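You operate a simulated robot arm through the tools that you are given. There is no shell and no other tool. Be economical: measure what you need, move in short steps, check, and stop when the job is done.

You are at the controls of a simulated robot arm. One attempt, no reset.

## Task
Seam the can marked marble shut and stand it on the wooden mat.
Fine: clamp it, wind till the flag is green, free the blue-grip arm again.
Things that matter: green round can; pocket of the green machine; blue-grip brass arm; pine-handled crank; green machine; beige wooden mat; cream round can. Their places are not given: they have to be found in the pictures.

It is judged by the outcome, as a careful person would: the job done as asked, and still so three seconds after it is handed in. It fails if anything else is knocked over, pushed out of place, dropped, spilled or broken.

## Robot
A 7-joint arm with a two-finger parallel gripper, fixed in place. Base frame: the origin is at the foot of the arm, x ahead of it, y to its left, z up; the work surface is at about z = 860. Readings come in mm, rad, newtons and seconds.
With the tool pointing down near the work surface it reaches from about 300 to 700 mm from the base axis. Its first joint turns from -1.152 to 1.152 rad. Payload 1.57 kg.
The TCP is the grasp point between the finger pads, 30 mm short of the fingertips. In the tool frame z runs along the fingers and y along their closing line. Largest opening 110 mm; finger width 24, thickness 12; the body of the gripper, 48 by 112 mm, starts 78 mm behind the TCP.
Orientation is that of the tool frame in the base frame, as a unit quaternion [x, y, z, w]. With the fingers straight down and closing along the base's y, the tool's x points along the base's -x, its y along +y and its z along -z.

## Interface
- The arm moves only by the tool apply_moves. Its argument "rows" is a list of rows, each a list of 2 entries, a list of its own where there are three numbers: the shift along the tool's x, y, z in mm, then the turn, a rotation vector about the tool's x, y, z in rad. In form: [[[x, y, z], [ax, ay, az]], ...]. A call has 1 to 8 rows; each row is the pose to reach, as a shift and turn from the pose commanded when the call began, along the tool's axes at that moment. "grip" is the gripper command, from -1 (shut) to 1 (fully open), values between in proportion, set as the call begins (left out, the last holds). Each row takes 0.2 s and may step no farther than 50 mm and 0.15 rad from the row before; otherwise, or with a gripper value out of range, the whole call is refused. A pose out of reach is approached as far as the arm can. The call stops where the force on the tool passes 80 N (or 10 N more than at its start, if that is more) or the arm is blocked; 0.2 s more then pass. The fingers move at their own pace (about 108 mm/s each) and stop on an object; they squeeze with about 23 N. The grip force told is the motor's: it shows also when the fingers shut on nothing. Time passes only in rows, and 0.2 s behind the last, so rows that repeat a pose let the fingers close. It gives the time, the measured TCP pose, the force on the tool (base axes), the opening and the grip force at its end, in the units of the frame above (readings bear some noise).
- Cameras (640 x 400 px; columns grow to the right, rows downward): "scene" is fixed at [174.1, -397.5, 1413.6]; the picture's right is [0.71, -0.71, 0.00], its down [-0.34, -0.34, -0.88] and it looks along [0.62, 0.62, -0.48] (base axes); focal length 262 px, centre (320, 200). "wrist" rides on the gripper at [-36, 0, -80] in the tool frame; the picture's right is [0.00, -1.00, 0.00], its down [0.97, 0.00, -0.24] and it looks along [0.24, 0.00, 0.97] (tool axes); focal length 218 px, centre (320, 200).
- snapshot(camera): a new picture of that camera. No time passes.
- locate(camera, pixels): there is no depth. For up to 12 entries [column, row, z] of the newest picture of that camera ("zoom" is the newest enlarged one), the place [x, y] in the base frame at which the ray of that pixel passes the height z, good to about 2 mm. No time passes.
- inspect(camera, box): a new picture of the part [left, top, right, bottom] of that camera's present view, enlarged. No time passes.
- hand_in(): hands the job in; it is judged then, once.

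Work in short steps. Measure before you move; look again where a grasp or a placing could have gone wrong, and mend it. You have 80 turns and 46 pictures in all, those below and enlarged ones among them. Open the gripper and draw the arm clear of the work before you hand the job in, unless the task says otherwise; then end with one line.

The tools are called after "Emit:" as a command line: name --argument value ..., lists and objects as JSON in quotes. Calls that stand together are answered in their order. apply_moves: Moves the arm, as the interface text tells. Its arguments: {"type":"object","properties":{"rows":{"type":"array","items":{"type":"array"}},"grip":{"type":"number"}},"required":["rows"]} The other tools are called the same way: snapshot (camera) takes a picture; locate (camera, pixels) gives the place at which the rays of pixels pass given heights; inspect (camera, box) takes an enlarged picture of a part of a camera's view; hand_in () hands the job in.

At the start:

```text
clock: 0.0
tool_pos: [363.2, 83.3, 1297.0]
tool_rot: [0.001, 1.0, 0.0, -0.001]
contact_force: [0.4, -0.5, -1.2]
opening: 110.1
gripper_force: 0.2
```

scene: 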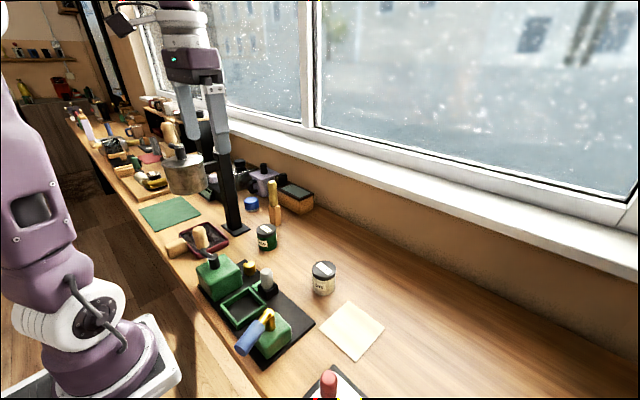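
wrist: 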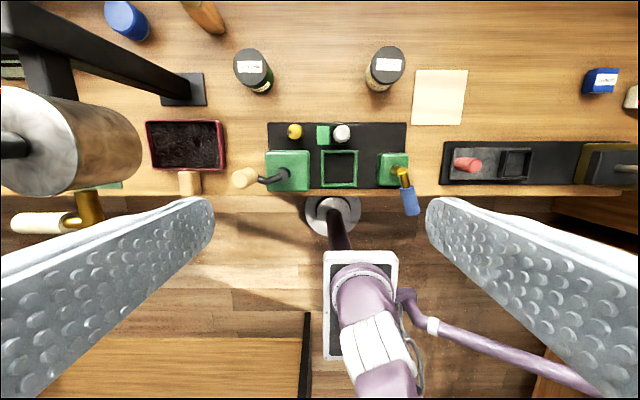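

The wrist view shows two cans near (253,70) and (385,68), the green machine around (338,165), and a mat at (440,97). I'll enlarge the cans and the machine to read the labels and see the details.

Emit:
inspect --camera "wrist" --box '[220, 35, 480, 225]'

Emit:
inspect --camera "scene" --box '[180, 210, 400, 370]'

```text
2.11 times, centred on (350, 130) of wrist
```

zoom: 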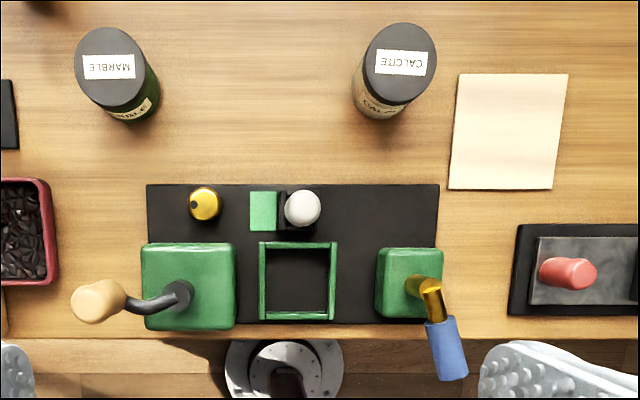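

```text
2.50 times, centred on (290, 290) of scene
```

zoom: 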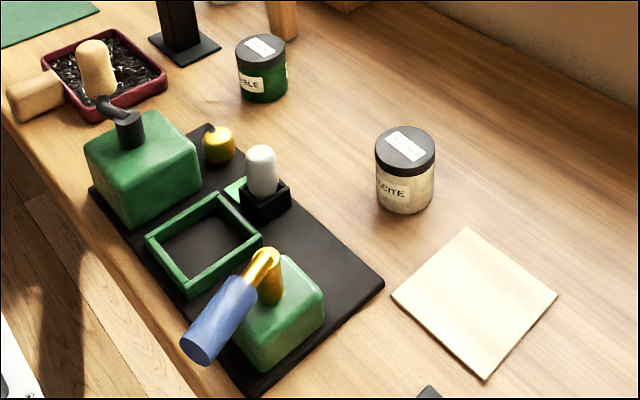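

The label reads MARBLE on the green can (left in wrist view). I'll measure the can, machine, crank, arm and mat in both views.

Emit:
locate --camera "scene" --pixels '[[266, 229, 920], [266, 229, 940], [266, 245, 860], [352, 330, 860], [322, 269, 930], [243, 307, 870], [201, 233, 980], [268, 315, 960], [247, 345, 960], [212, 262, 950]]'

Emit:
locate --camera "wrist" --pixels '[[250, 62, 920], [250, 62, 940], [387, 61, 920], [440, 97, 861], [340, 168, 870], [245, 178, 980], [289, 172, 980], [402, 170, 960], [411, 203, 960], [342, 133, 900], [295, 131, 890]]'

```text
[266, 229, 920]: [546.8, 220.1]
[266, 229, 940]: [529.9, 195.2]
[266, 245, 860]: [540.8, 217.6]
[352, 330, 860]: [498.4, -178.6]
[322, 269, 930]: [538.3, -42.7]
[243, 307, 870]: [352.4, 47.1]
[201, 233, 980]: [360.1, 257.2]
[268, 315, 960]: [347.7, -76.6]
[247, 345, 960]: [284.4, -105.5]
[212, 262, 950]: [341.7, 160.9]
```

```text
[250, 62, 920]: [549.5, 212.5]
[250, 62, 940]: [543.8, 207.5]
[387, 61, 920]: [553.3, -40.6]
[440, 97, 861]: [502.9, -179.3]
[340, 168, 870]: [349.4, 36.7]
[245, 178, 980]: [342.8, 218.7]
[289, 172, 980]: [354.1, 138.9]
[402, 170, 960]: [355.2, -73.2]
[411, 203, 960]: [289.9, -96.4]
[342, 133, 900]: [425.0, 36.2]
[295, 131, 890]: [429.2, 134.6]
```

The can is at about (546,213) with its top near z 923; the pocket centre is near (350,37). I'll lower the camera over the machine for a closer look at its parts.

Emit:
apply_moves --rows '[[[0, -11, 37], [0, 0, 0]], [[0, -22, 74], [0, 0, 0]], [[0, -33, 111], [0, 0, 0]], [[0, -43, 147], [0, 0, 0]], [[0, -43, 147], [0, 0, 0]]]' --grip 1

Emit:
snapshot --camera "wrist"

```text
clock: 1.2
tool_pos: [362.5, 38.7, 1150.2]
tool_rot: [0.001, 1.0, 0.0, -0.001]
contact_force: [-0.4, 0.7, -0.2]
opening: 110.0
gripper_force: 0.0
```

```text
41 pictures are left
```

wrist: 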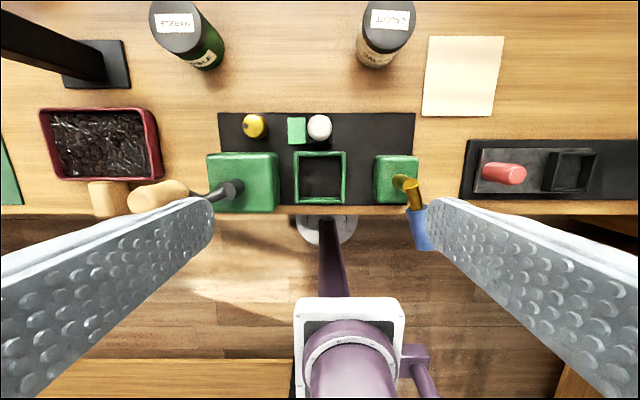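

Closer view: pocket at (320,177), crank pivot at (232,188) with the handle around (158,196), arm pivot at (405,183) and grip near (422,232). I'll triangulate these.

Emit:
locate --camera "wrist" --pixels '[[297, 153, 885], [345, 153, 885], [344, 203, 885], [296, 203, 885], [320, 178, 866], [138, 203, 1010], [182, 188, 970], [232, 188, 960], [400, 182, 960], [413, 207, 960], [320, 127, 900], [278, 212, 940]]'

Emit:
inspect --camera "scene" --box '[190, 220, 320, 370]'

Emit:
inspect --camera "wrist" --box '[120, 100, 450, 270]'

```text
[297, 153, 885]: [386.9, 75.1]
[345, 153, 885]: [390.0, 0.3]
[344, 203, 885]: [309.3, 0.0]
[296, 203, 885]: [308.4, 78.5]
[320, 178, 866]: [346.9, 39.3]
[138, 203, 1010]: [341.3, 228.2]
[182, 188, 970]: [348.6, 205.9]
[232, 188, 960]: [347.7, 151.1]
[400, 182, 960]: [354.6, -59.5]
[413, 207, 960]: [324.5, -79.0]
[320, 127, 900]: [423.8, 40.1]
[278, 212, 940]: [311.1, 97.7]
```

```text
2.67 times, centred on (255, 295) of scene
```

zoom: 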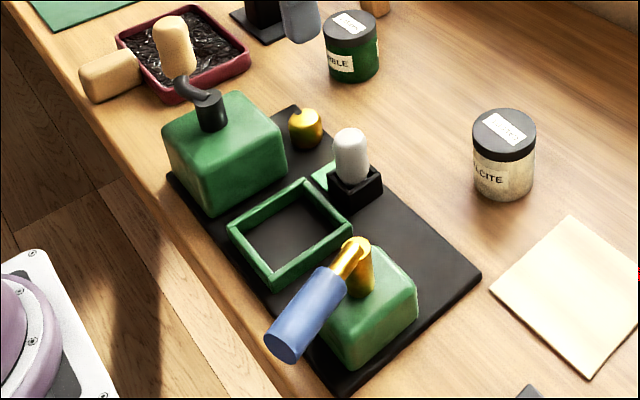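

```text
1.94 times, centred on (285, 185) of wrist
```

zoom: 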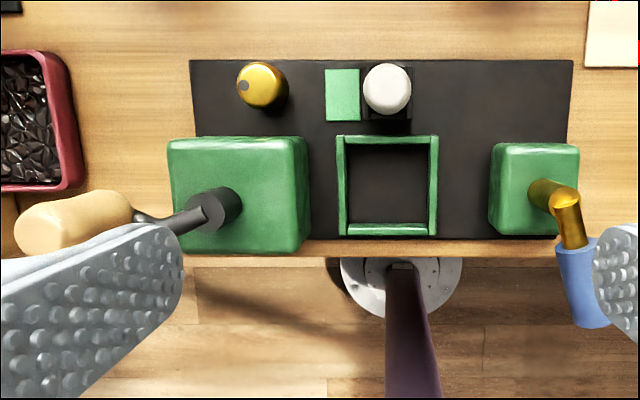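

Next I check clearances around the green can: the post base at (95,63) and the can's rim edges.

Emit:
locate --camera "wrist" --pixels '[[130, 42, 862], [130, 88, 862], [150, 20, 923], [197, 25, 923], [176, 53, 923], [206, 70, 860], [62, 45, 862], [105, 60, 900], [175, 26, 923], [464, 76, 862], [428, 115, 862], [504, 37, 862]]'

Emit:
inspect --camera "scene" --box '[140, 60, 320, 260]'

```text
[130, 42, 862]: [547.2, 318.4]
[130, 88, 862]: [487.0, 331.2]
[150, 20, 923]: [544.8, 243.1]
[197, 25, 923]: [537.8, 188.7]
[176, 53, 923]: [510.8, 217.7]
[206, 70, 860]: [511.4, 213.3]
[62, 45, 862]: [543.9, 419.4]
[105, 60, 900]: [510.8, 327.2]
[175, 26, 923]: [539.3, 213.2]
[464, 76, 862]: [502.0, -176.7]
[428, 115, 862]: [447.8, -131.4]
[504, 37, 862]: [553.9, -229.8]
```

```text
2.00 times, centred on (230, 160) of scene
```

zoom: 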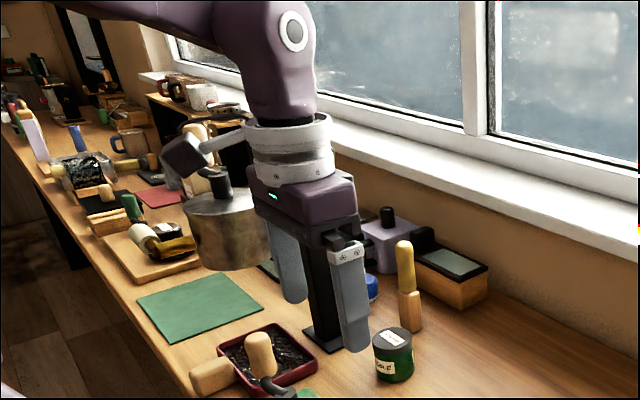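

The post base starts at y≈318, clear of the can. I move above the can at z≈1060 for a refined view.

Emit:
apply_moves --rows '[[[-30, 29, 10], [0, 0, 0]], [[-60, 58, 25], [0, 0, 0]], [[-90, 87, 40], [0, 0, 0]], [[-120, 116, 55], [0, 0, 0]], [[-150, 145, 75], [0, 0, 0]], [[-181, 174, 90], [0, 0, 0]], [[-181, 174, 90], [0, 0, 0]]]'

Emit:
snapshot --camera "wrist"

```text
clock: 2.8
tool_pos: [544.4, 215.2, 1059.6]
tool_rot: [0.0, 1.0, -0.001, 0.0]
contact_force: [-0.2, -0.2, 0.5]
opening: 110.1
gripper_force: 0.1
```

```text
37 pictures are left
```

wrist: 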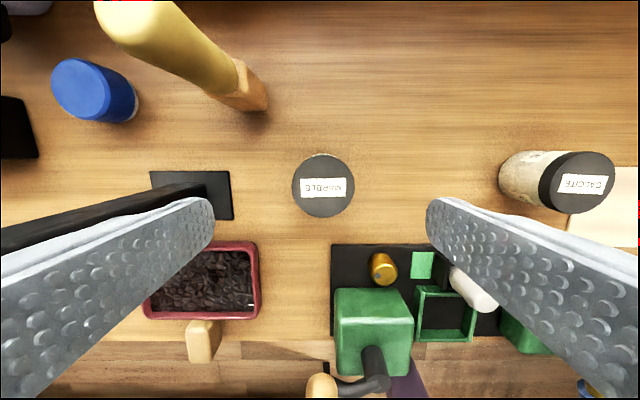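

The can's top is a circle at (323,185), with a tall brush base at (245,90). I locate these to set the grasp.

Emit:
locate --camera "wrist" --pixels '[[292, 185, 923], [354, 185, 923], [323, 154, 923], [323, 216, 923], [323, 153, 860], [255, 110, 862], [230, 105, 862], [235, 60, 930], [233, 218, 862], [232, 170, 862]]'

```text
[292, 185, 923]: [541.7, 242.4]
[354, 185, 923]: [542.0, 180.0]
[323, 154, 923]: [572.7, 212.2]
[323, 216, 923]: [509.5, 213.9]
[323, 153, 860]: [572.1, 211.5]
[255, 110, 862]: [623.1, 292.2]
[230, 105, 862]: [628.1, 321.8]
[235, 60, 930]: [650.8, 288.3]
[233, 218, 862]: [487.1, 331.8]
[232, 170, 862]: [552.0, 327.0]
```

Can centre is ≈(541.5,212), diameter ≈62. I descend with open fingers to z≈914 around it.

Emit:
apply_moves --rows '[[[3, -3, 40], [0, 0, 0]], [[3, -3, 80], [0, 0, 0]], [[3, -3, 115], [0, 0, 0]], [[3, -3, 145], [0, 0, 0]], [[3, -3, 145], [0, 0, 0]]]' --grip 1

Emit:
snapshot --camera "scene"

```text
clock: 4.0
tool_pos: [541.5, 210.2, 914.5]
tool_rot: [0.0, 1.0, 0.0, 0.0]
contact_force: [1.0, -0.3, 0.5]
opening: 109.8
gripper_force: 0.1
```

```text
36 pictures are left
```

scene: 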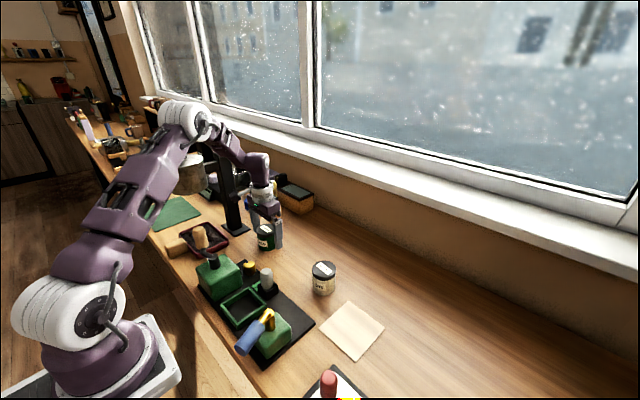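

Fingers straddle the can without contact. I close the gripper and wait.

Emit:
apply_moves --rows '[[[0, 0, 0], [0, 0, 0]], [[0, 0, 0], [0, 0, 0]], [[0, 0, 0], [0, 0, 0]]]' --grip -1

Emit:
inspect --camera "scene" --box '[220, 170, 320, 270]'

```text
clock: 4.8
tool_pos: [542.5, 210.5, 914.3]
tool_rot: [0.001, 1.0, 0.001, 0.0]
contact_force: [-0.8, 0.3, 0.4]
opening: 61.6
gripper_force: 22.6
```

```text
4.00 times, centred on (270, 220) of scene
```

zoom: 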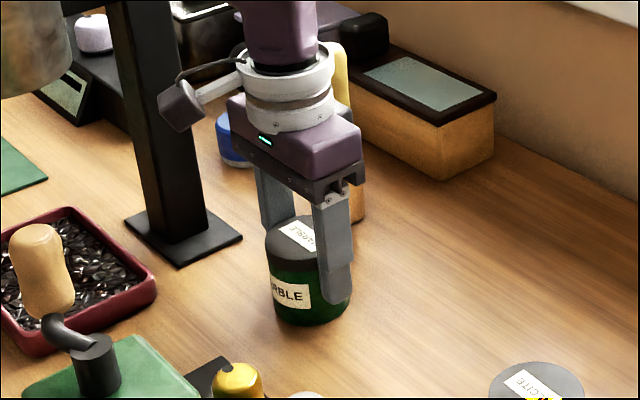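

Gripped at 61.6 mm with 22.6 N. I lift straight up to z≈1050, then carry toward the pocket.

Emit:
apply_moves --rows '[[[0, 0, 30], [0, 0, 0]]]'

```text
clock: 5.3
tool_pos: [542.7, 211.7, 889.7]
tool_rot: [0.0, 1.0, 0.001, 0.003]
contact_force: [-8.4, -2.6, 19.6]
opening: 61.5
gripper_force: 23.2
stopped in row 1: the force on the tool passed its limit (the readings are from after the stop); the commanded pose is now the measured one
```

I used the wrong sign, so the fingers slid down and the tips touched the bench. I open, rise back up to z≈914, and look again.

Emit:
apply_moves --rows '[[[0, 0, 0], [0, 0, 0]], [[0, 0, 0], [0, 0, 0]], [[0, 0, -12], [0, 0, 0]], [[0, 1, -25], [0, 0, 0]], [[0, 1, -25], [0, 0, 0]]]' --grip 0.7

Emit:
inspect --camera "scene" --box '[220, 170, 320, 270]'

Emit:
snapshot --camera "wrist"

```text
clock: 6.5
tool_pos: [544.6, 210.8, 913.4]
tool_rot: [0.0, 1.0, 0.001, 0.004]
contact_force: [-1.0, 0.3, 0.5]
opening: 93.5
gripper_force: 0.0
```

```text
4.00 times, centred on (270, 220) of scene
```

zoom: 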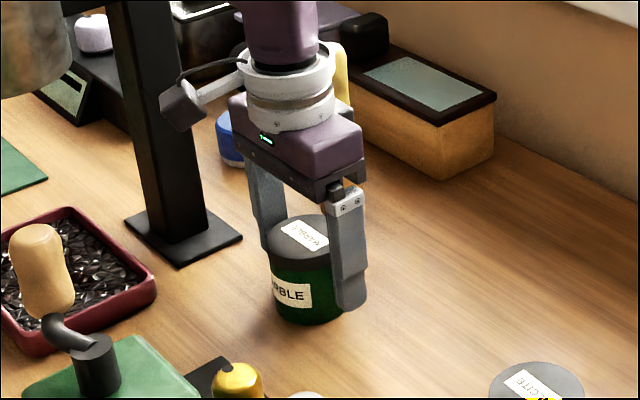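

```text
33 pictures are left
```

wrist: 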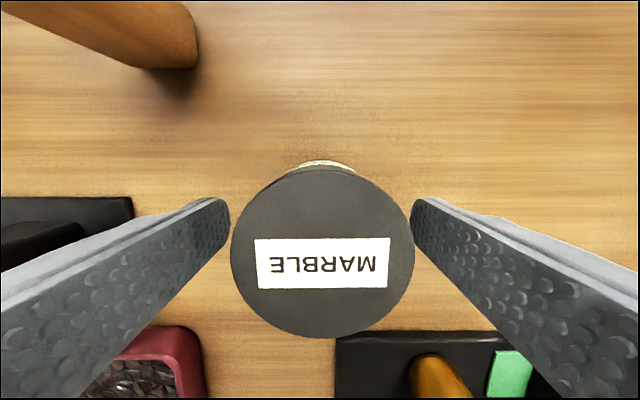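

The can still stands upright and in place. I measure its centre before re-gripping.

Emit:
locate --camera "wrist" --pixels '[[323, 168, 923], [323, 338, 923], [231, 253, 923], [415, 253, 923], [323, 168, 926], [323, 338, 926], [231, 253, 926], [415, 253, 926]]'

```text
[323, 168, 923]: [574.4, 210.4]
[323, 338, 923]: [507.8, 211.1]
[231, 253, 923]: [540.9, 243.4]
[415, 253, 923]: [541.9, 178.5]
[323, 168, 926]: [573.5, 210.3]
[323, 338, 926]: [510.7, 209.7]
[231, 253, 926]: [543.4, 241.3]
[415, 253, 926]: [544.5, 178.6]
```

The can is centred at (542,210), top ≈926. I centre on it, level the tool, close and lift 30 mm.

Emit:
apply_moves --rows '[[[2.5, 0, 0], [0, 0.008, 0]], [[2.5, 0, 0], [0, 0.008, 0]]]'

Emit:
apply_moves --rows '[[[0, 0, 0], [0, 0, 0]], [[0, 0, 0], [0, 0, 0]], [[0, 0, 0], [0, 0, 0]], [[0, 0, -15], [0, 0, 0]], [[0, 0, -30], [0, 0, 0]]]' --grip -1

```text
clock: 7.2
tool_pos: [542.3, 211.6, 914.3]
tool_rot: [0.001, 1.0, 0.0, 0.0]
contact_force: [0.0, 0.0, 0.2]
opening: 93.4
gripper_force: 0.1
```

```text
clock: 8.3
tool_pos: [541.5, 211.0, 944.5]
tool_rot: [0.0, 1.0, 0.001, 0.0]
contact_force: [-0.2, -0.1, -0.8]
opening: 61.4
gripper_force: 23.3
```

Lifted. I raise to z≈1040 then carry over toward the pocket.

Emit:
apply_moves --rows '[[[0, 0, -35], [0, 0, 0]], [[0, 0, -70], [0, 0, 0]], [[10, -9, -100], [0, 0, 0]], [[40, -36, -105], [0, 0, 0]], [[70, -63, -105], [0, 0, 0]], [[100, -90, -105], [0, 0, 0]], [[130, -117, -105], [0, 0, 0]], [[160, -145, -105], [0, 0, 0]]]'

Emit:
apply_moves --rows '[[[16, -14, 0], [0, 0, 0]], [[33, -27, 0], [0, 0, 0]], [[33, -27, 0], [0, 0, 0]]]'

Emit:
snapshot --camera "wrist"

Emit:
inspect --camera "scene" --box '[170, 190, 330, 370]'

```text
clock: 10.2
tool_pos: [381.1, 66.4, 1048.8]
tool_rot: [0.0, 1.0, 0.001, 0.0]
contact_force: [-0.7, 0.2, -1.3]
opening: 61.4
gripper_force: 23.4
```

```text
clock: 10.9
tool_pos: [349.3, 39.6, 1048.8]
tool_rot: [0.0, 1.0, 0.002, 0.0]
contact_force: [-0.5, 0.7, -1.8]
opening: 61.2
gripper_force: 22.7
```

```text
32 pictures are left
```

wrist: 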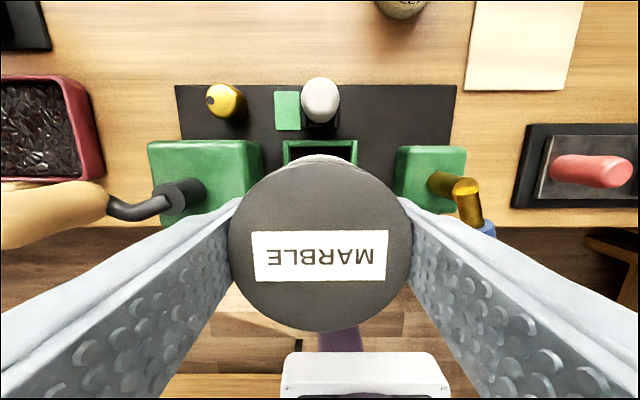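

```text
2.22 times, centred on (250, 280) of scene
```

zoom: 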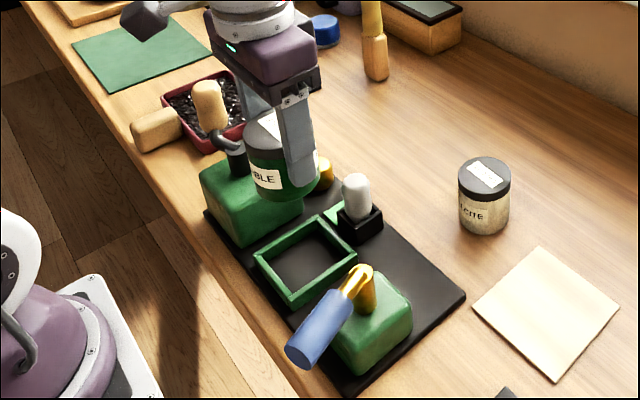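

The can hangs roughly over the pocket. I refine the pocket's position and rail height from the rear rail corners (283,141)-(358,141), plus the scene-view rails.

Emit:
locate --camera "wrist" --pixels '[[283, 141, 880], [358, 141, 880], [283, 141, 890], [358, 141, 890], [253, 141, 940], [396, 147, 940], [456, 180, 960], [470, 190, 960], [323, 95, 930]]'

Emit:
locate --camera "zoom" --pixels '[[318, 215, 885], [356, 250, 885], [292, 308, 885], [253, 255, 885], [357, 268, 960], [362, 305, 940], [318, 342, 960], [282, 270, 868], [318, 222, 885], [345, 252, 885], [294, 297, 885], [266, 257, 885]]'

```text
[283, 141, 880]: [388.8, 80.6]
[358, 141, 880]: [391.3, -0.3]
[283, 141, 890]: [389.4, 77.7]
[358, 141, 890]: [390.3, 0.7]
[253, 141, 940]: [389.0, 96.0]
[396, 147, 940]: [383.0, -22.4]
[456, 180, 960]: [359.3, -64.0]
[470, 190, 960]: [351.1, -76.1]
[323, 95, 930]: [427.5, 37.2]
```

```text
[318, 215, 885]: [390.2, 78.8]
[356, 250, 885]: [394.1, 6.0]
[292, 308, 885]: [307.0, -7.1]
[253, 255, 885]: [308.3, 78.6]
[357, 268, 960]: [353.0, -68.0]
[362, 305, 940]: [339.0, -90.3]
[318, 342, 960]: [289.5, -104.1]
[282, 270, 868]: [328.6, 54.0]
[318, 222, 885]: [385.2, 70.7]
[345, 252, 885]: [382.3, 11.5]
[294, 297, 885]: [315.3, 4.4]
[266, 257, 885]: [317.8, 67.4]
```

Pocket centre ≈(349.5,38.5), rail top ≈885. I check the can's lid centre in hand, then descend to just above the rails (TCP≈948).

Emit:
locate --camera "wrist" --pixels '[[321, 162, 1061], [321, 332, 1061], [229, 247, 1061], [413, 247, 1061]]'

Emit:
apply_moves --rows '[[[0, -1, 35], [0, 0, 0]], [[0, -1, 70], [0, 0, 0]], [[0, -1, 101], [0, 0, 0]], [[0, -1, 101], [0, 0, 0]]]'

Emit:
inspect --camera "scene" --box '[190, 230, 310, 350]'

Emit:
snapshot --camera "wrist"

```text
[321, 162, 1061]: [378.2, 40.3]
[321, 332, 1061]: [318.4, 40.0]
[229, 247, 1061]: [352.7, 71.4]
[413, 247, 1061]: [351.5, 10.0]
```

```text
clock: 11.9
tool_pos: [349.1, 38.2, 948.1]
tool_rot: [0.0, 1.0, 0.001, 0.0]
contact_force: [-0.6, 0.4, -2.1]
opening: 61.3
gripper_force: 23.9
```

```text
3.33 times, centred on (250, 290) of scene
```

zoom: 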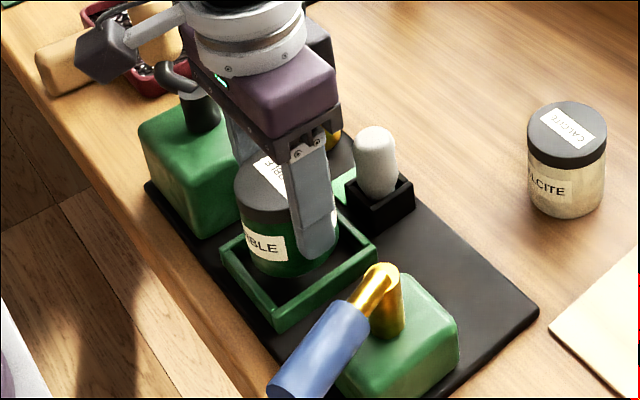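

```text
29 pictures are left
```

wrist: 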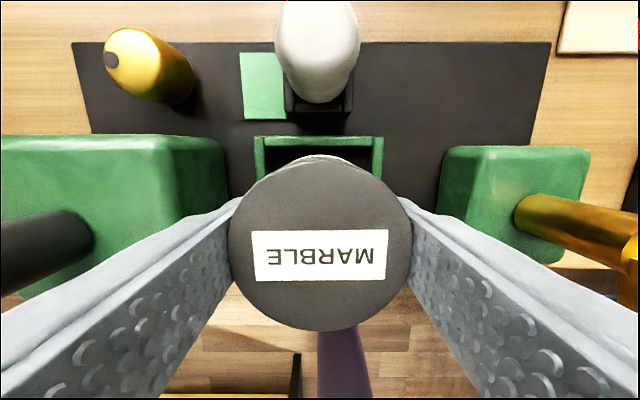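

The can is aligned within ~1 mm (rail centre column 318.5 vs lid 321). I nudge y by +1 and lower 14 mm to test entry.

Emit:
apply_moves --rows '[[[0, 1, 5], [0, 0, 0]], [[0, 1, 9], [0, 0, 0]], [[0, 1, 14], [0, 0, 0]]]'

```text
clock: 12.8
tool_pos: [347.9, 39.9, 934.5]
tool_rot: [-0.001, 1.0, 0.0, -0.001]
contact_force: [0.4, -1.2, -1.8]
opening: 61.2
gripper_force: 23.1
```

No contact yet at TCP z 934.5 (can bottom ≈880). I continue in small steps.

Emit:
apply_moves --rows '[[[0, 0, 3], [0, 0, 0]], [[0, 0, 6], [0, 0, 0]], [[0, 0, 9], [0, 0, 0]]]'

Emit:
inspect --camera "scene" --box '[200, 250, 300, 340]'

```text
clock: 13.6
tool_pos: [348.0, 39.5, 923.7]
tool_rot: [0.0, 1.0, 0.001, 0.0]
contact_force: [0.0, 0.6, -2.4]
opening: 61.3
gripper_force: 22.7
```

```text
4.44 times, centred on (250, 295) of scene
```

zoom: 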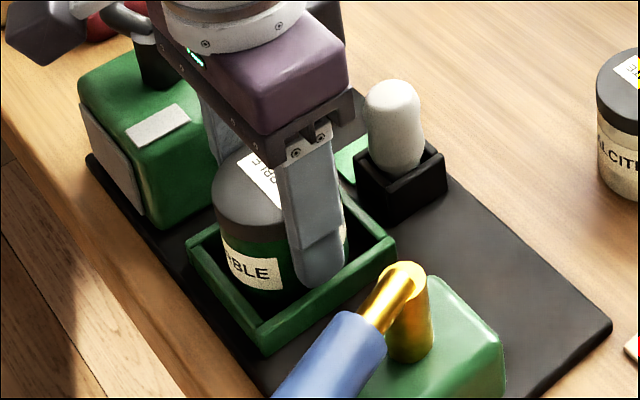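

The can is inside the rails. A few more mm until it touches the floor.

Emit:
apply_moves --rows '[[[0, 0, 1.5], [0, 0, 0]], [[0, 0, 3], [0, 0, 0]]]'

```text
clock: 14.2
tool_pos: [348.7, 39.4, 922.0]
tool_rot: [0.0, 1.0, 0.0, -0.001]
contact_force: [-1.1, 0.8, 22.3]
opening: 61.4
gripper_force: 22.8
```

22 N contact: the can is seated. I release with a partial opening (~76 mm) and rise.

Emit:
apply_moves --rows '[[[0, 0, -1], [0, 0, 0]], [[0, 0, -1], [0, 0, 0]], [[0, 0, -30], [0, 0, 0]], [[0, 0, -75], [0, 0, 0]], [[0, 0, -120], [0, 0, 0]], [[0, 0, -160], [0, 0, 0]], [[0, 0, -160], [0, 0, 0]]]' --grip 0.38

Emit:
snapshot --camera "wrist"

Emit:
inspect --camera "scene" --box '[180, 220, 310, 370]'

```text
clock: 15.8
tool_pos: [347.8, 38.1, 1081.1]
tool_rot: [0.0, 1.0, 0.001, 0.0]
contact_force: [0.0, 0.1, -0.4]
opening: 75.8
gripper_force: 0.0
```

```text
27 pictures are left
```

wrist: 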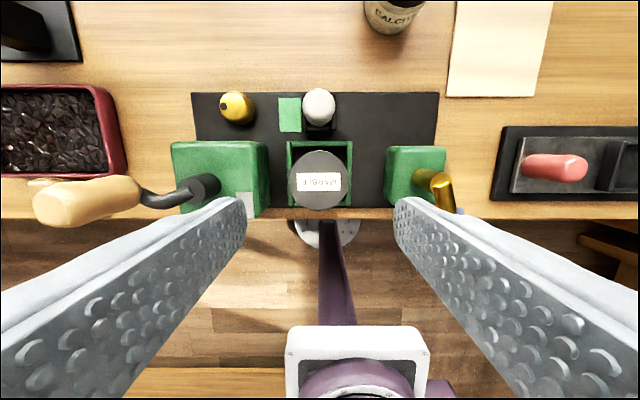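

```text
2.67 times, centred on (245, 295) of scene
```

zoom: 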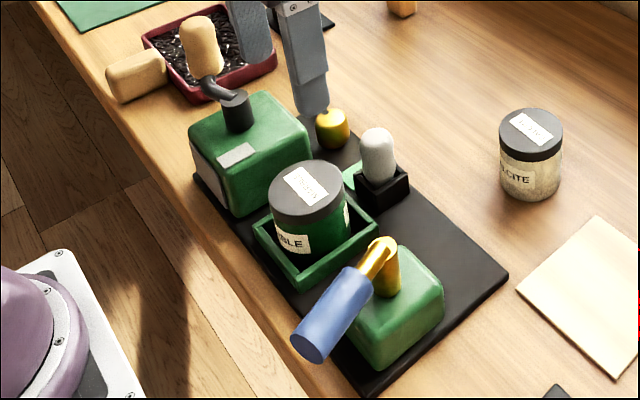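

New grey panels have appeared on the left block (zoom (235,155) and (205,165)). I enlarge them.

Emit:
inspect --camera "scene" --box '[195, 245, 255, 305]'

Emit:
locate --camera "wrist" --pixels '[[205, 187, 970], [205, 187, 985], [45, 205, 1020], [138, 192, 985], [420, 178, 945], [440, 187, 960], [319, 181, 932], [290, 115, 868], [443, 180, 965]]'

```text
6.67 times, centred on (225, 275) of scene
```

zoom: 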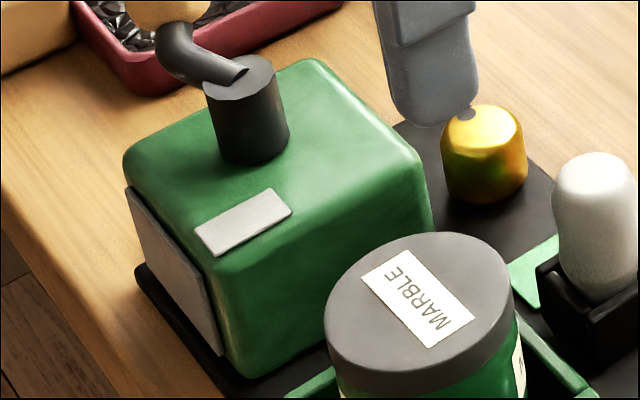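

```text
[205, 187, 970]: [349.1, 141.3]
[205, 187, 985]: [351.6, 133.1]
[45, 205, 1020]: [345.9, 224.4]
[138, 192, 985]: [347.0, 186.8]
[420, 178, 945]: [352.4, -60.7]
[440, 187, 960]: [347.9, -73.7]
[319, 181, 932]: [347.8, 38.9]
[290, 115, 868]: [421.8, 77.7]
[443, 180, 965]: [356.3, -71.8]
```

The grey panel looks like the flag, not yet green. Next the brass arm: I move above it with the jaws open to see it properly.

Emit:
locate --camera "scene" --pixels '[[242, 349, 960], [242, 349, 980], [242, 349, 940], [267, 312, 960], [267, 312, 970]]'

Emit:
apply_moves --rows '[[[0, -40, 0], [0, 0, 0]], [[0, -80, 0], [0, 0, 0]], [[0, -115, 0], [0, 0, 0]], [[0, -115, 0], [0, 0, 0]]]' --grip 1

Emit:
snapshot --camera "wrist"

```text
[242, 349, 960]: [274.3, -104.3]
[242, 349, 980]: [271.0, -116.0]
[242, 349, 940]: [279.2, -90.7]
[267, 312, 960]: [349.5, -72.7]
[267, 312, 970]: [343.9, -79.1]
```

```text
clock: 16.8
tool_pos: [349.4, -76.6, 1081.5]
tool_rot: [0.0, 1.0, 0.001, -0.001]
contact_force: [0.6, 0.4, 0.2]
opening: 109.8
gripper_force: 0.1
```

```text
24 pictures are left
```

wrist: 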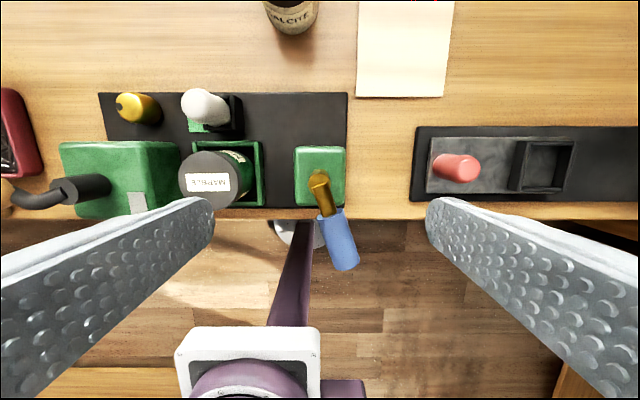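

Now the pivot is at (317,178), grip from (329,214) to (346,268). I locate these for several heights to match the scene view.

Emit:
locate --camera "wrist" --pixels '[[317, 178, 950], [317, 178, 965], [329, 214, 950], [329, 214, 965], [346, 268, 940], [346, 268, 960], [346, 268, 980], [320, 176, 925], [296, 205, 925], [345, 148, 925], [136, 202, 940], [340, 245, 960]]'

Emit:
inspect --camera "scene" --box '[225, 290, 305, 370]'

```text
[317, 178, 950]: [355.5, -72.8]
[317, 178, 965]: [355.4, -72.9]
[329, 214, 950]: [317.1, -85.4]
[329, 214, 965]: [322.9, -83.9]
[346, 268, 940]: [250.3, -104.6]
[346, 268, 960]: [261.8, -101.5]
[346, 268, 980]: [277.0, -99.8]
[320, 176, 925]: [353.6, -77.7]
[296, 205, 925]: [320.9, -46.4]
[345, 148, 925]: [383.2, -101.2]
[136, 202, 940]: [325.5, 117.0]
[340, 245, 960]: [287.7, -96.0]
```

```text
5.00 times, centred on (265, 330) of scene
```

zoom: 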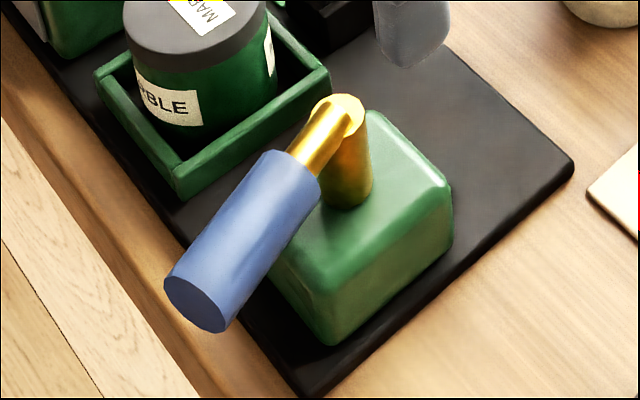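

The arm's axis is at ≈(354.5,-73), z≈960, pointing at about 197°. I yaw the tool 17° to straddle the grip at 50 mm radius and hover just above it.

Emit:
apply_moves --rows '[[[15, -4, 10], [0, 0, -0.12]], [[30, -8, 25], [0, 0, -0.24]], [[43, -11, 45], [0, 0, -0.302]], [[43, -11, 65], [0, 0, -0.302]], [[43, -11, 65], [0, 0, -0.302]]]' --grip 0

Emit:
snapshot --camera "wrist"

```text
clock: 17.9
tool_pos: [305.9, -87.2, 1015.5]
tool_rot: [-0.15, 0.989, 0.001, -0.001]
contact_force: [1.2, 0.0, 0.0]
opening: 54.9
gripper_force: 0.0
```

```text
22 pictures are left
```

wrist: 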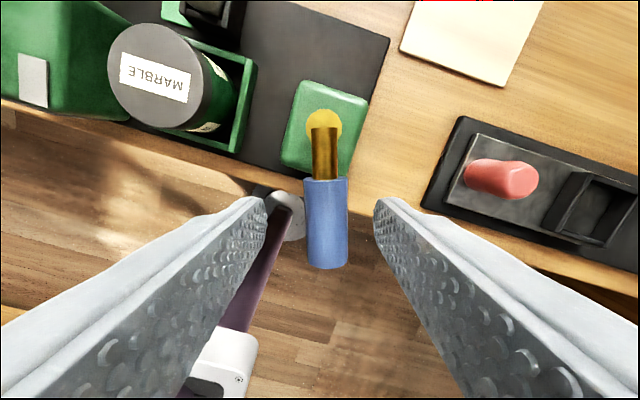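

The grip is aligned straight between the fingers at col 326. I check its location at z 960 along its length.

Emit:
locate --camera "wrist" --pixels '[[323, 122, 960], [325, 178, 960], [327, 262, 960], [304, 200, 960], [347, 200, 960], [303, 240, 960], [348, 240, 960], [323, 122, 950]]'

```text
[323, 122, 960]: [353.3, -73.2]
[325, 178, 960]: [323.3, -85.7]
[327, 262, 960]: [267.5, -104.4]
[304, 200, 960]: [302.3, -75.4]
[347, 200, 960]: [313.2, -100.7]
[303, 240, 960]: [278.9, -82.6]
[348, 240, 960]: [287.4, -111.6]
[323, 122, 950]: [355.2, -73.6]
```

Grip is ~26 mm thick, centred ~3 mm toward tool −y. I descend 40 mm around it, then narrow the jaws to a loose cage (~34 mm).

Emit:
apply_moves --rows '[[[0, -3, 15], [0, 0, 0]], [[0, -3, 30], [0, 0, 0]], [[0, -3, 40], [0, 0, 0]], [[0, -3, 40], [0, 0, 0]]]'

Emit:
apply_moves --rows '[[[0, 0, 0], [0, 0, 0]], [[0, 0, 0], [0, 0, 0]]]' --grip -0.4

Emit:
snapshot --camera "wrist"

```text
clock: 18.9
tool_pos: [306.6, -89.2, 976.7]
tool_rot: [-0.15, 0.989, 0.001, -0.001]
contact_force: [0.0, -0.1, -0.7]
opening: 54.9
gripper_force: 0.0
```

```text
clock: 19.6
tool_pos: [307.5, -90.0, 977.6]
tool_rot: [-0.151, 0.989, 0.001, 0.0]
contact_force: [0.4, 0.0, 0.1]
opening: 33.1
gripper_force: 0.2
```

```text
21 pictures are left
```

wrist: 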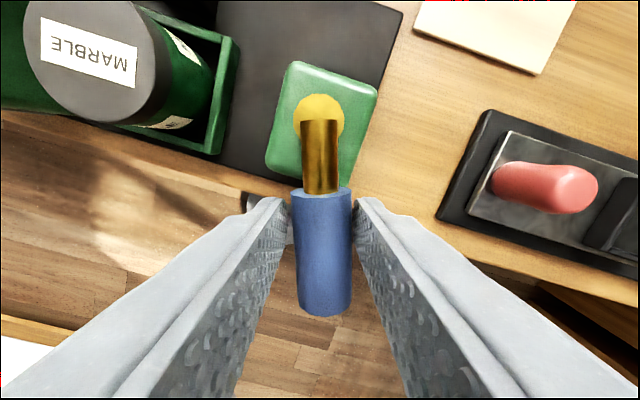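

Caged nicely. I swing it clockwise (toward the can) by 0.5 rad about the post, 50 mm radius.

Emit:
apply_moves --rows '[[[-0.39, 6.23, 0], [0, 0, 0.125]], [[-1.55, 12.37, 0], [0, 0, 0.25]], [[-3.48, 18.31, 0], [0, 0, 0.375]], [[-6.12, 23.97, 0], [0, 0, 0.5]], [[-6.12, 23.97, 0], [0, 0, 0.5]]]'

Emit:
snapshot --camera "wrist"

```text
clock: 20.8
tool_pos: [314.5, -68.2, 976.8]
tool_rot: [0.096, 0.995, -0.003, 0.013]
contact_force: [42.5, -55.1, 8.5]
opening: 80.8
gripper_force: 22.8
```

```text
20 pictures are left
```

wrist: 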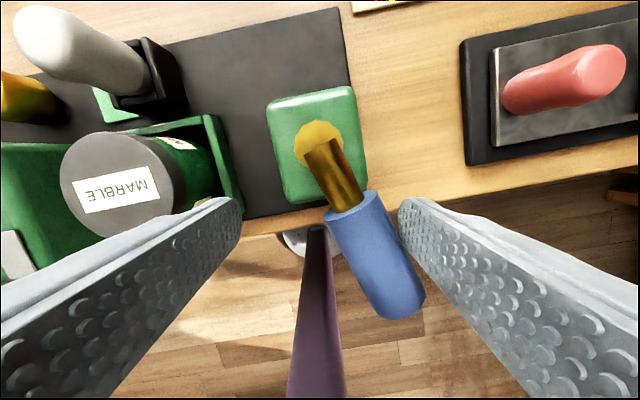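

The arm did not budge clockwise (it stayed at 197° while the jaws were forced open), so that's its stop. I swing back to the starting pose.

Emit:
apply_moves --rows '[[[-0.39, -6.23, 0], [0, 0, -0.125]], [[-1.55, -12.37, 0], [0, 0, -0.25]], [[-3.48, -18.31, 0], [0, 0, -0.375]], [[-6.12, -23.97, 0], [0, 0, -0.5]], [[-6.12, -23.97, 0], [0, 0, -0.5]]]'

```text
clock: 21.9
tool_pos: [305.5, -88.5, 975.8]
tool_rot: [-0.151, 0.988, 0.002, -0.001]
contact_force: [0.4, 0.3, 0.8]
opening: 33.2
gripper_force: 0.1
```

Back in the loose cage. Now I try a small counter-clockwise swing (0.25 rad) and read the force.

Emit:
apply_moves --rows '[[[-0.39, -6.23, 0], [0, 0, -0.125]], [[-1.55, -12.37, 0], [0, 0, -0.25]], [[-1.55, -12.37, 0], [0, 0, -0.25]]]'

Emit:
snapshot --camera "wrist"

```text
clock: 22.8
tool_pos: [311.0, -100.7, 976.7]
tool_rot: [-0.273, 0.962, 0.001, 0.0]
contact_force: [-1.5, 1.5, -0.3]
opening: 34.2
gripper_force: 0.9
```

```text
19 pictures are left
```

wrist: 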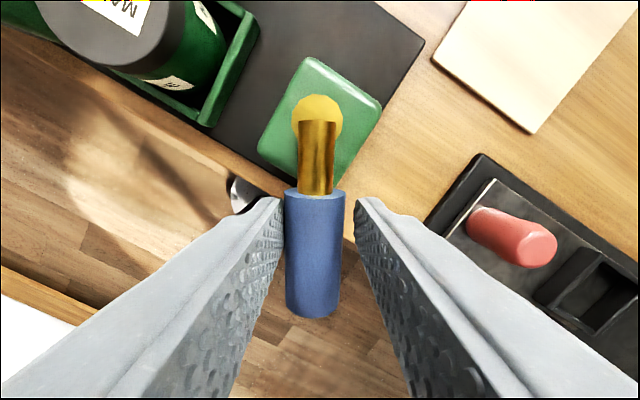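

It swings freely this way. I continue 0.7 rad further in small rows.

Emit:
apply_moves --rows '[[[-0.49, -6.98, 0], [0, 0, -0.14]], [[-1.95, -13.82, 0], [0, 0, -0.28]], [[-4.35, -20.39, 0], [0, 0, -0.42]], [[-7.64, -26.56, 0], [0, 0, -0.56]], [[-11.76, -32.21, 0], [0, 0, -0.7]], [[-11.76, -32.21, 0], [0, 0, -0.7]]]'

Emit:
snapshot --camera "scene"

```text
clock: 24.1
tool_pos: [338.1, -122.4, 976.5]
tool_rot: [-0.586, 0.81, 0.001, 0.0]
contact_force: [-5.0, 4.0, -0.8]
opening: 38.7
gripper_force: 3.2
```

```text
18 pictures are left
```

scene: 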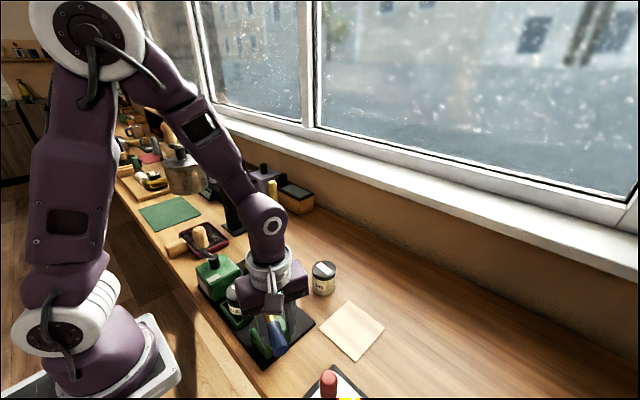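

A light resistance of ~6 N builds. I close firmly on the grip and continue 0.56 rad.

Emit:
apply_moves --rows '[[[0, 0, 0], [0, 0, 0]], [[0, 0, 0], [0, 0, 0]], [[-0.49, -6.98, 0], [0, 0, -0.14]], [[-1.95, -13.82, 0], [0, 0, -0.28]], [[-4.35, -20.39, 0], [0, 0, -0.42]], [[-7.64, -26.56, 0], [0, 0, -0.56]], [[-7.64, -26.56, 0], [0, 0, -0.56]]]' --grip -1

Emit:
snapshot --camera "wrist"

```text
clock: 25.1
tool_pos: [334.6, -120.5, 974.2]
tool_rot: [-0.666, 0.745, 0.019, -0.011]
contact_force: [-17.4, 14.8, 17.3]
opening: 34.1
gripper_force: 41.5
stopped in row 4: the force on the tool passed its limit (the readings are from after the stop); the commanded pose is now the measured one
```

```text
17 pictures are left
```

wrist: 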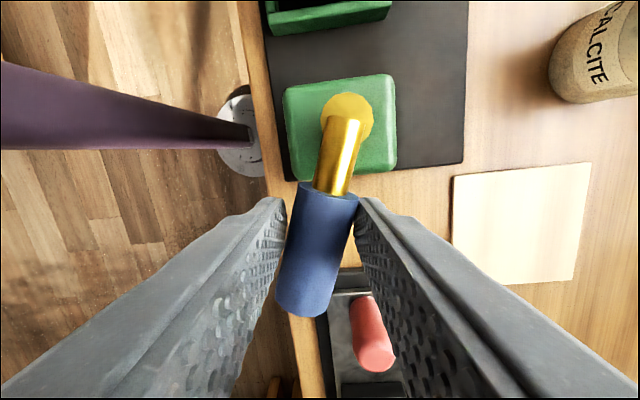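

The arm now sits at ≈250° and has met a stop (about 53° of travel). I relax the jaws and back off a little, then look at whether it stays clamped.

Emit:
apply_moves --rows '[[[0, 0, 0], [0, 0, 0]], [[0, 4, 0], [0, 0, 0.1]], [[-2, 8, 0], [0, 0, 0.2]], [[-2, 8, 0], [0, 0, 0.2]]]' --grip 0

Emit:
snapshot --camera "wrist"

```text
clock: 26.1
tool_pos: [330.6, -117.2, 974.2]
tool_rot: [-0.591, 0.807, 0.015, -0.012]
contact_force: [-0.3, -0.1, -0.3]
opening: 54.8
gripper_force: 0.1
```

```text
16 pictures are left
```

wrist: 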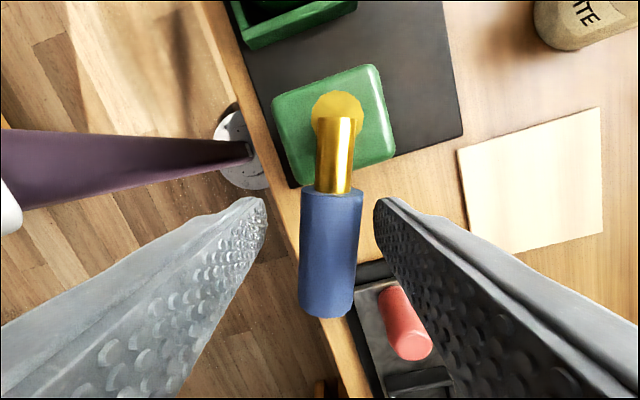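

The arm stays at ≈250° when released. I level the tool, rise clear and look at the machine.

Emit:
apply_moves --rows '[[[0, 0, -10], [0.038, -0.002, 0]], [[0, 0, -50], [0.038, -0.002, 0]], [[0, 0, -95], [0.038, -0.002, 0.1]], [[0, 0, -130], [0.038, -0.002, 0.2]], [[0, 0, -130], [0.038, -0.002, 0.3]]]'

Emit:
inspect --camera "scene" --box '[190, 230, 310, 370]'

```text
clock: 27.3
tool_pos: [333.8, -119.5, 1104.2]
tool_rot: [-0.462, 0.887, -0.002, -0.001]
contact_force: [0.2, 0.1, -0.2]
opening: 55.0
gripper_force: 0.1
```

```text
2.86 times, centred on (250, 300) of scene
```

zoom: 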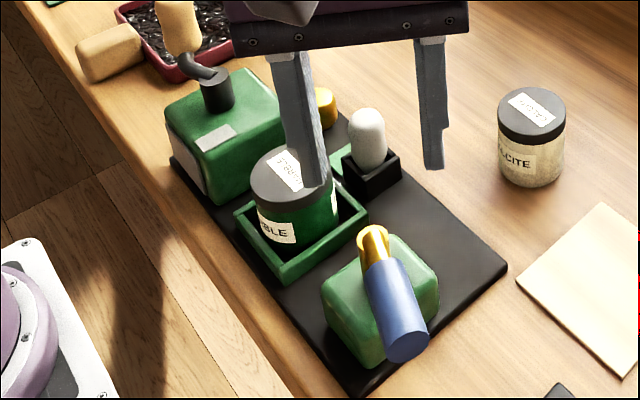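

Clamp arm is swung over. Now the crank: I move over the handle with the jaws returned to yaw 0 to measure it.

Emit:
apply_moves --rows '[[[-33.5, 21.9, 0], [0, 0, 0.12]], [[-67, 43.8, 0], [0, 0, 0.24]], [[-100.5, 65.7, 0], [0, 0, 0.36]], [[-134, 87.6, 0], [0, 0, 0.48]], [[-167.5, 109.5, 0], [0, 0, 0.6]], [[-201, 131.4, 0], [0, 0, 0.72]], [[-234.5, 153.3, 0], [0, 0, 0.84]], [[-268, 175, 0], [0, 0, 0.96]]]' --grip 0.6

Emit:
snapshot --camera "wrist"

Emit:
locate --camera "scene" --pixels '[[200, 230, 1000], [200, 230, 1010], [200, 230, 1020], [200, 230, 1030]]'

```text
clock: 29.1
tool_pos: [344.6, 200.7, 1103.3]
tool_rot: [-0.001, 1.0, -0.002, -0.001]
contact_force: [-0.2, -0.3, -0.4]
opening: 88.2
gripper_force: 0.1
```

```text
14 pictures are left
```

wrist: 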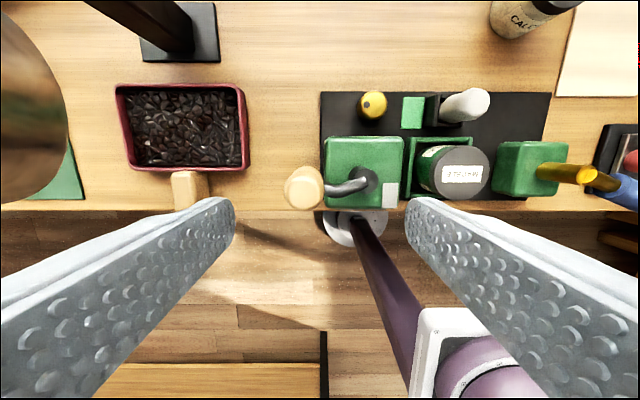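

```text
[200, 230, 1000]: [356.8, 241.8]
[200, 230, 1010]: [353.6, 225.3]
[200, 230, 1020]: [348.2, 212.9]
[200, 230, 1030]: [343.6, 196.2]
```

The handle is seen almost end-on at (301,188), hub at (367,182). I locate both.

Emit:
locate --camera "wrist" --pixels '[[301, 188, 1010], [301, 188, 1020], [285, 190, 1010], [322, 186, 1010], [366, 182, 965], [366, 182, 975], [345, 186, 975], [363, 183, 985]]'

Emit:
inspect --camera "scene" --box '[180, 210, 260, 290]'

```text
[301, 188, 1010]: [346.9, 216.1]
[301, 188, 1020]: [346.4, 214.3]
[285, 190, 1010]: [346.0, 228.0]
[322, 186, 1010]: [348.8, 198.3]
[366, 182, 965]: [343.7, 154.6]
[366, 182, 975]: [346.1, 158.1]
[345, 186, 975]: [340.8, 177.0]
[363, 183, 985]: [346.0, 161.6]
```

```text
5.00 times, centred on (220, 250) of scene
```

zoom: 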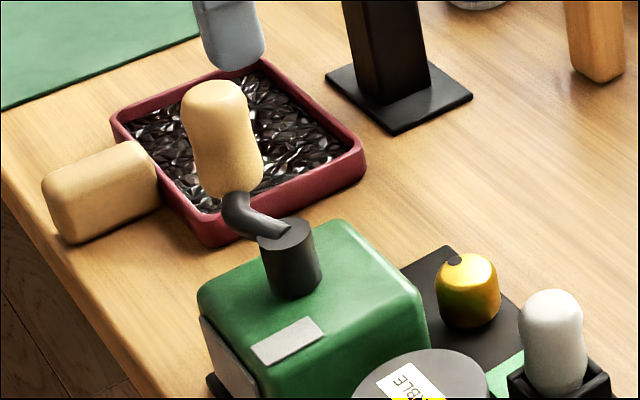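

Handle centre ≈(347,215.5), top ≈1017; hub ≈(348,151.5), so radius ≈64. I descend over the handle and grip it.

Emit:
apply_moves --rows '[[[-2.4, 14.8, 20], [0, 0, 0]], [[-2.4, 14.8, 50], [0, 0, 0]], [[-2.4, 14.8, 75], [0, 0, 0]], [[-2.4, 14.8, 95], [0, 0, 0]], [[-2.4, 14.8, 95], [0, 0, 0]]]' --grip 0.2

Emit:
apply_moves --rows '[[[0, 0, 0], [0, 0, 0]], [[0, 0, 0], [0, 0, 0]], [[0, 0, 0], [0, 0, 0]]]' --grip -1

Emit:
snapshot --camera "wrist"

```text
clock: 30.3
tool_pos: [345.8, 216.3, 1008.7]
tool_rot: [-0.001, 1.0, -0.002, 0.0]
contact_force: [0.2, -0.1, 0.5]
opening: 65.9
gripper_force: 0.1
```

```text
clock: 31.1
tool_pos: [345.9, 212.3, 1007.7]
tool_rot: [0.0, 1.0, -0.004, -0.002]
contact_force: [1.6, -28.0, -1.0]
opening: 31.8
gripper_force: 40.3
```

```text
12 pictures are left
```

wrist: 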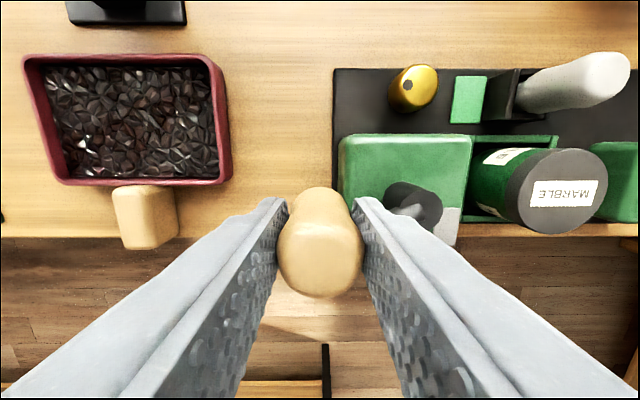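

Gripped at 31.8 mm, but with a −28 N sideways pull: the handle is at y≈212, so radius ≈60.5. I relieve that, then test 0.4 rad clockwise.

Emit:
apply_moves --rows '[[[0, -4, 0], [0, 0, 0]], [[0, -4, 0], [0, 0, 0]], [[-8, -4.5, 0], [0, 0, 0]], [[-16, -6.1, 0], [0, 0, 0]], [[-23.5, -8.8, 0], [0, 0, 0]]]'

```text
clock: 32.3
tool_pos: [369.6, 210.4, 1007.6]
tool_rot: [-0.002, 1.0, 0.001, 0.001]
contact_force: [-4.0, 27.1, -1.4]
opening: 31.2
gripper_force: 39.9
```

It moves with just 4 N tangential; the y force suggests the radius is ~64 about (347.5,150). I continue on that refined circle to ~1.15 rad.

Emit:
apply_moves --rows '[[[-6, -0.5, 0], [0, 0, 0]], [[-11.7, -3, 0], [0, 0, 0]], [[-21.8, -10.8, 0], [0, 0, 0]], [[-30.3, -20.4, 0], [0, 0, 0]], [[-36.6, -31.5, 0], [0, 0, 0]]]'

Emit:
inspect --camera "scene" --box '[170, 190, 310, 330]'

```text
clock: 33.5
tool_pos: [407.4, 173.2, 1008.1]
tool_rot: [-0.001, 1.0, -0.004, -0.002]
contact_force: [3.5, 5.7, 7.3]
opening: 31.0
gripper_force: 39.9
```

```text
2.86 times, centred on (240, 260) of scene
```

zoom: 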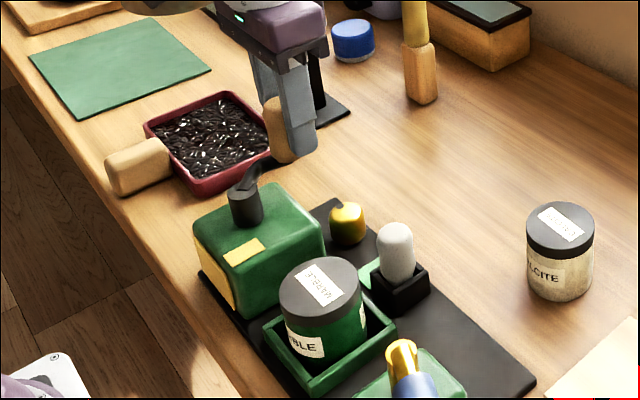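

The flag has turned yellow, so this direction winds it; actual position fits the circle (64.2 mm). I continue from 1.2 to 3.2 rad.

Emit:
apply_moves --rows '[[[-3.6, -15.5, 0], [0, 0, 0]], [[-3.6, -31.4, 0], [0, 0, 0]], [[0.4, -46.9, 0], [0, 0, 0]], [[8.2, -60.9, 0], [0, 0, 0]], [[19.1, -72.5, 0], [0, 0, 0]], [[32.5, -81.1, 0], [0, 0, 0]], [[47.7, -86, 0], [0, 0, 0]], [[63.6, -87.1, 0], [0, 0, 0]]]'

```text
clock: 35.3
tool_pos: [342.6, 87.8, 1008.8]
tool_rot: [-0.001, 1.0, -0.002, -0.001]
contact_force: [1.1, 0.0, -0.4]
opening: 0.0
gripper_force: 21.3
```

The jaws slipped off (opening 0). I look for where the handle is now.

Emit:
snapshot --camera "scene"

```text
10 pictures are left
```

scene: 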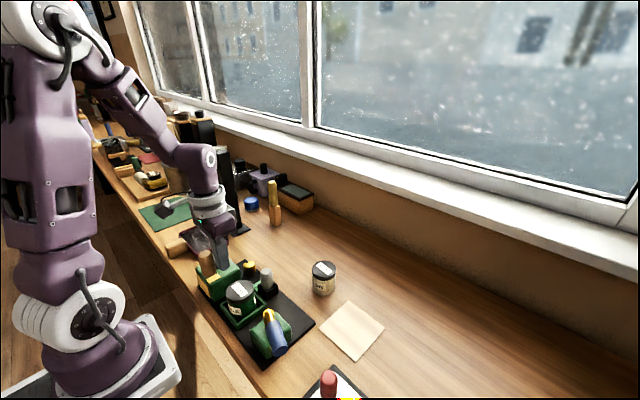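

A handle-coloured shape is at (206,262) in the scene. I locate it.

Emit:
locate --camera "scene" --pixels '[[205, 251, 1017], [206, 262, 990], [206, 274, 965]]'

Emit:
inspect --camera "scene" --box '[180, 220, 270, 310]'

```text
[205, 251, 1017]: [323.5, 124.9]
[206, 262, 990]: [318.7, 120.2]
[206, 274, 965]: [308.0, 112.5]
```

```text
4.44 times, centred on (225, 265) of scene
```

zoom: 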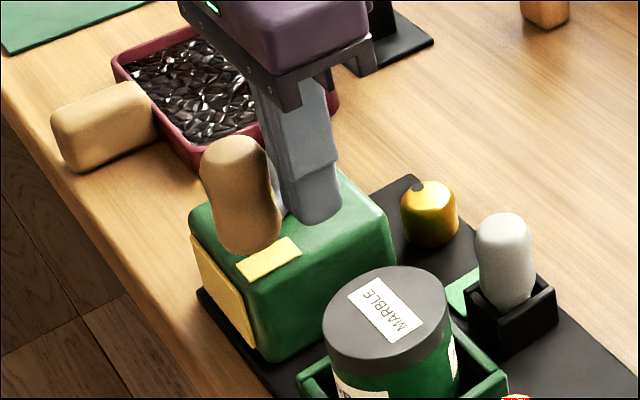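

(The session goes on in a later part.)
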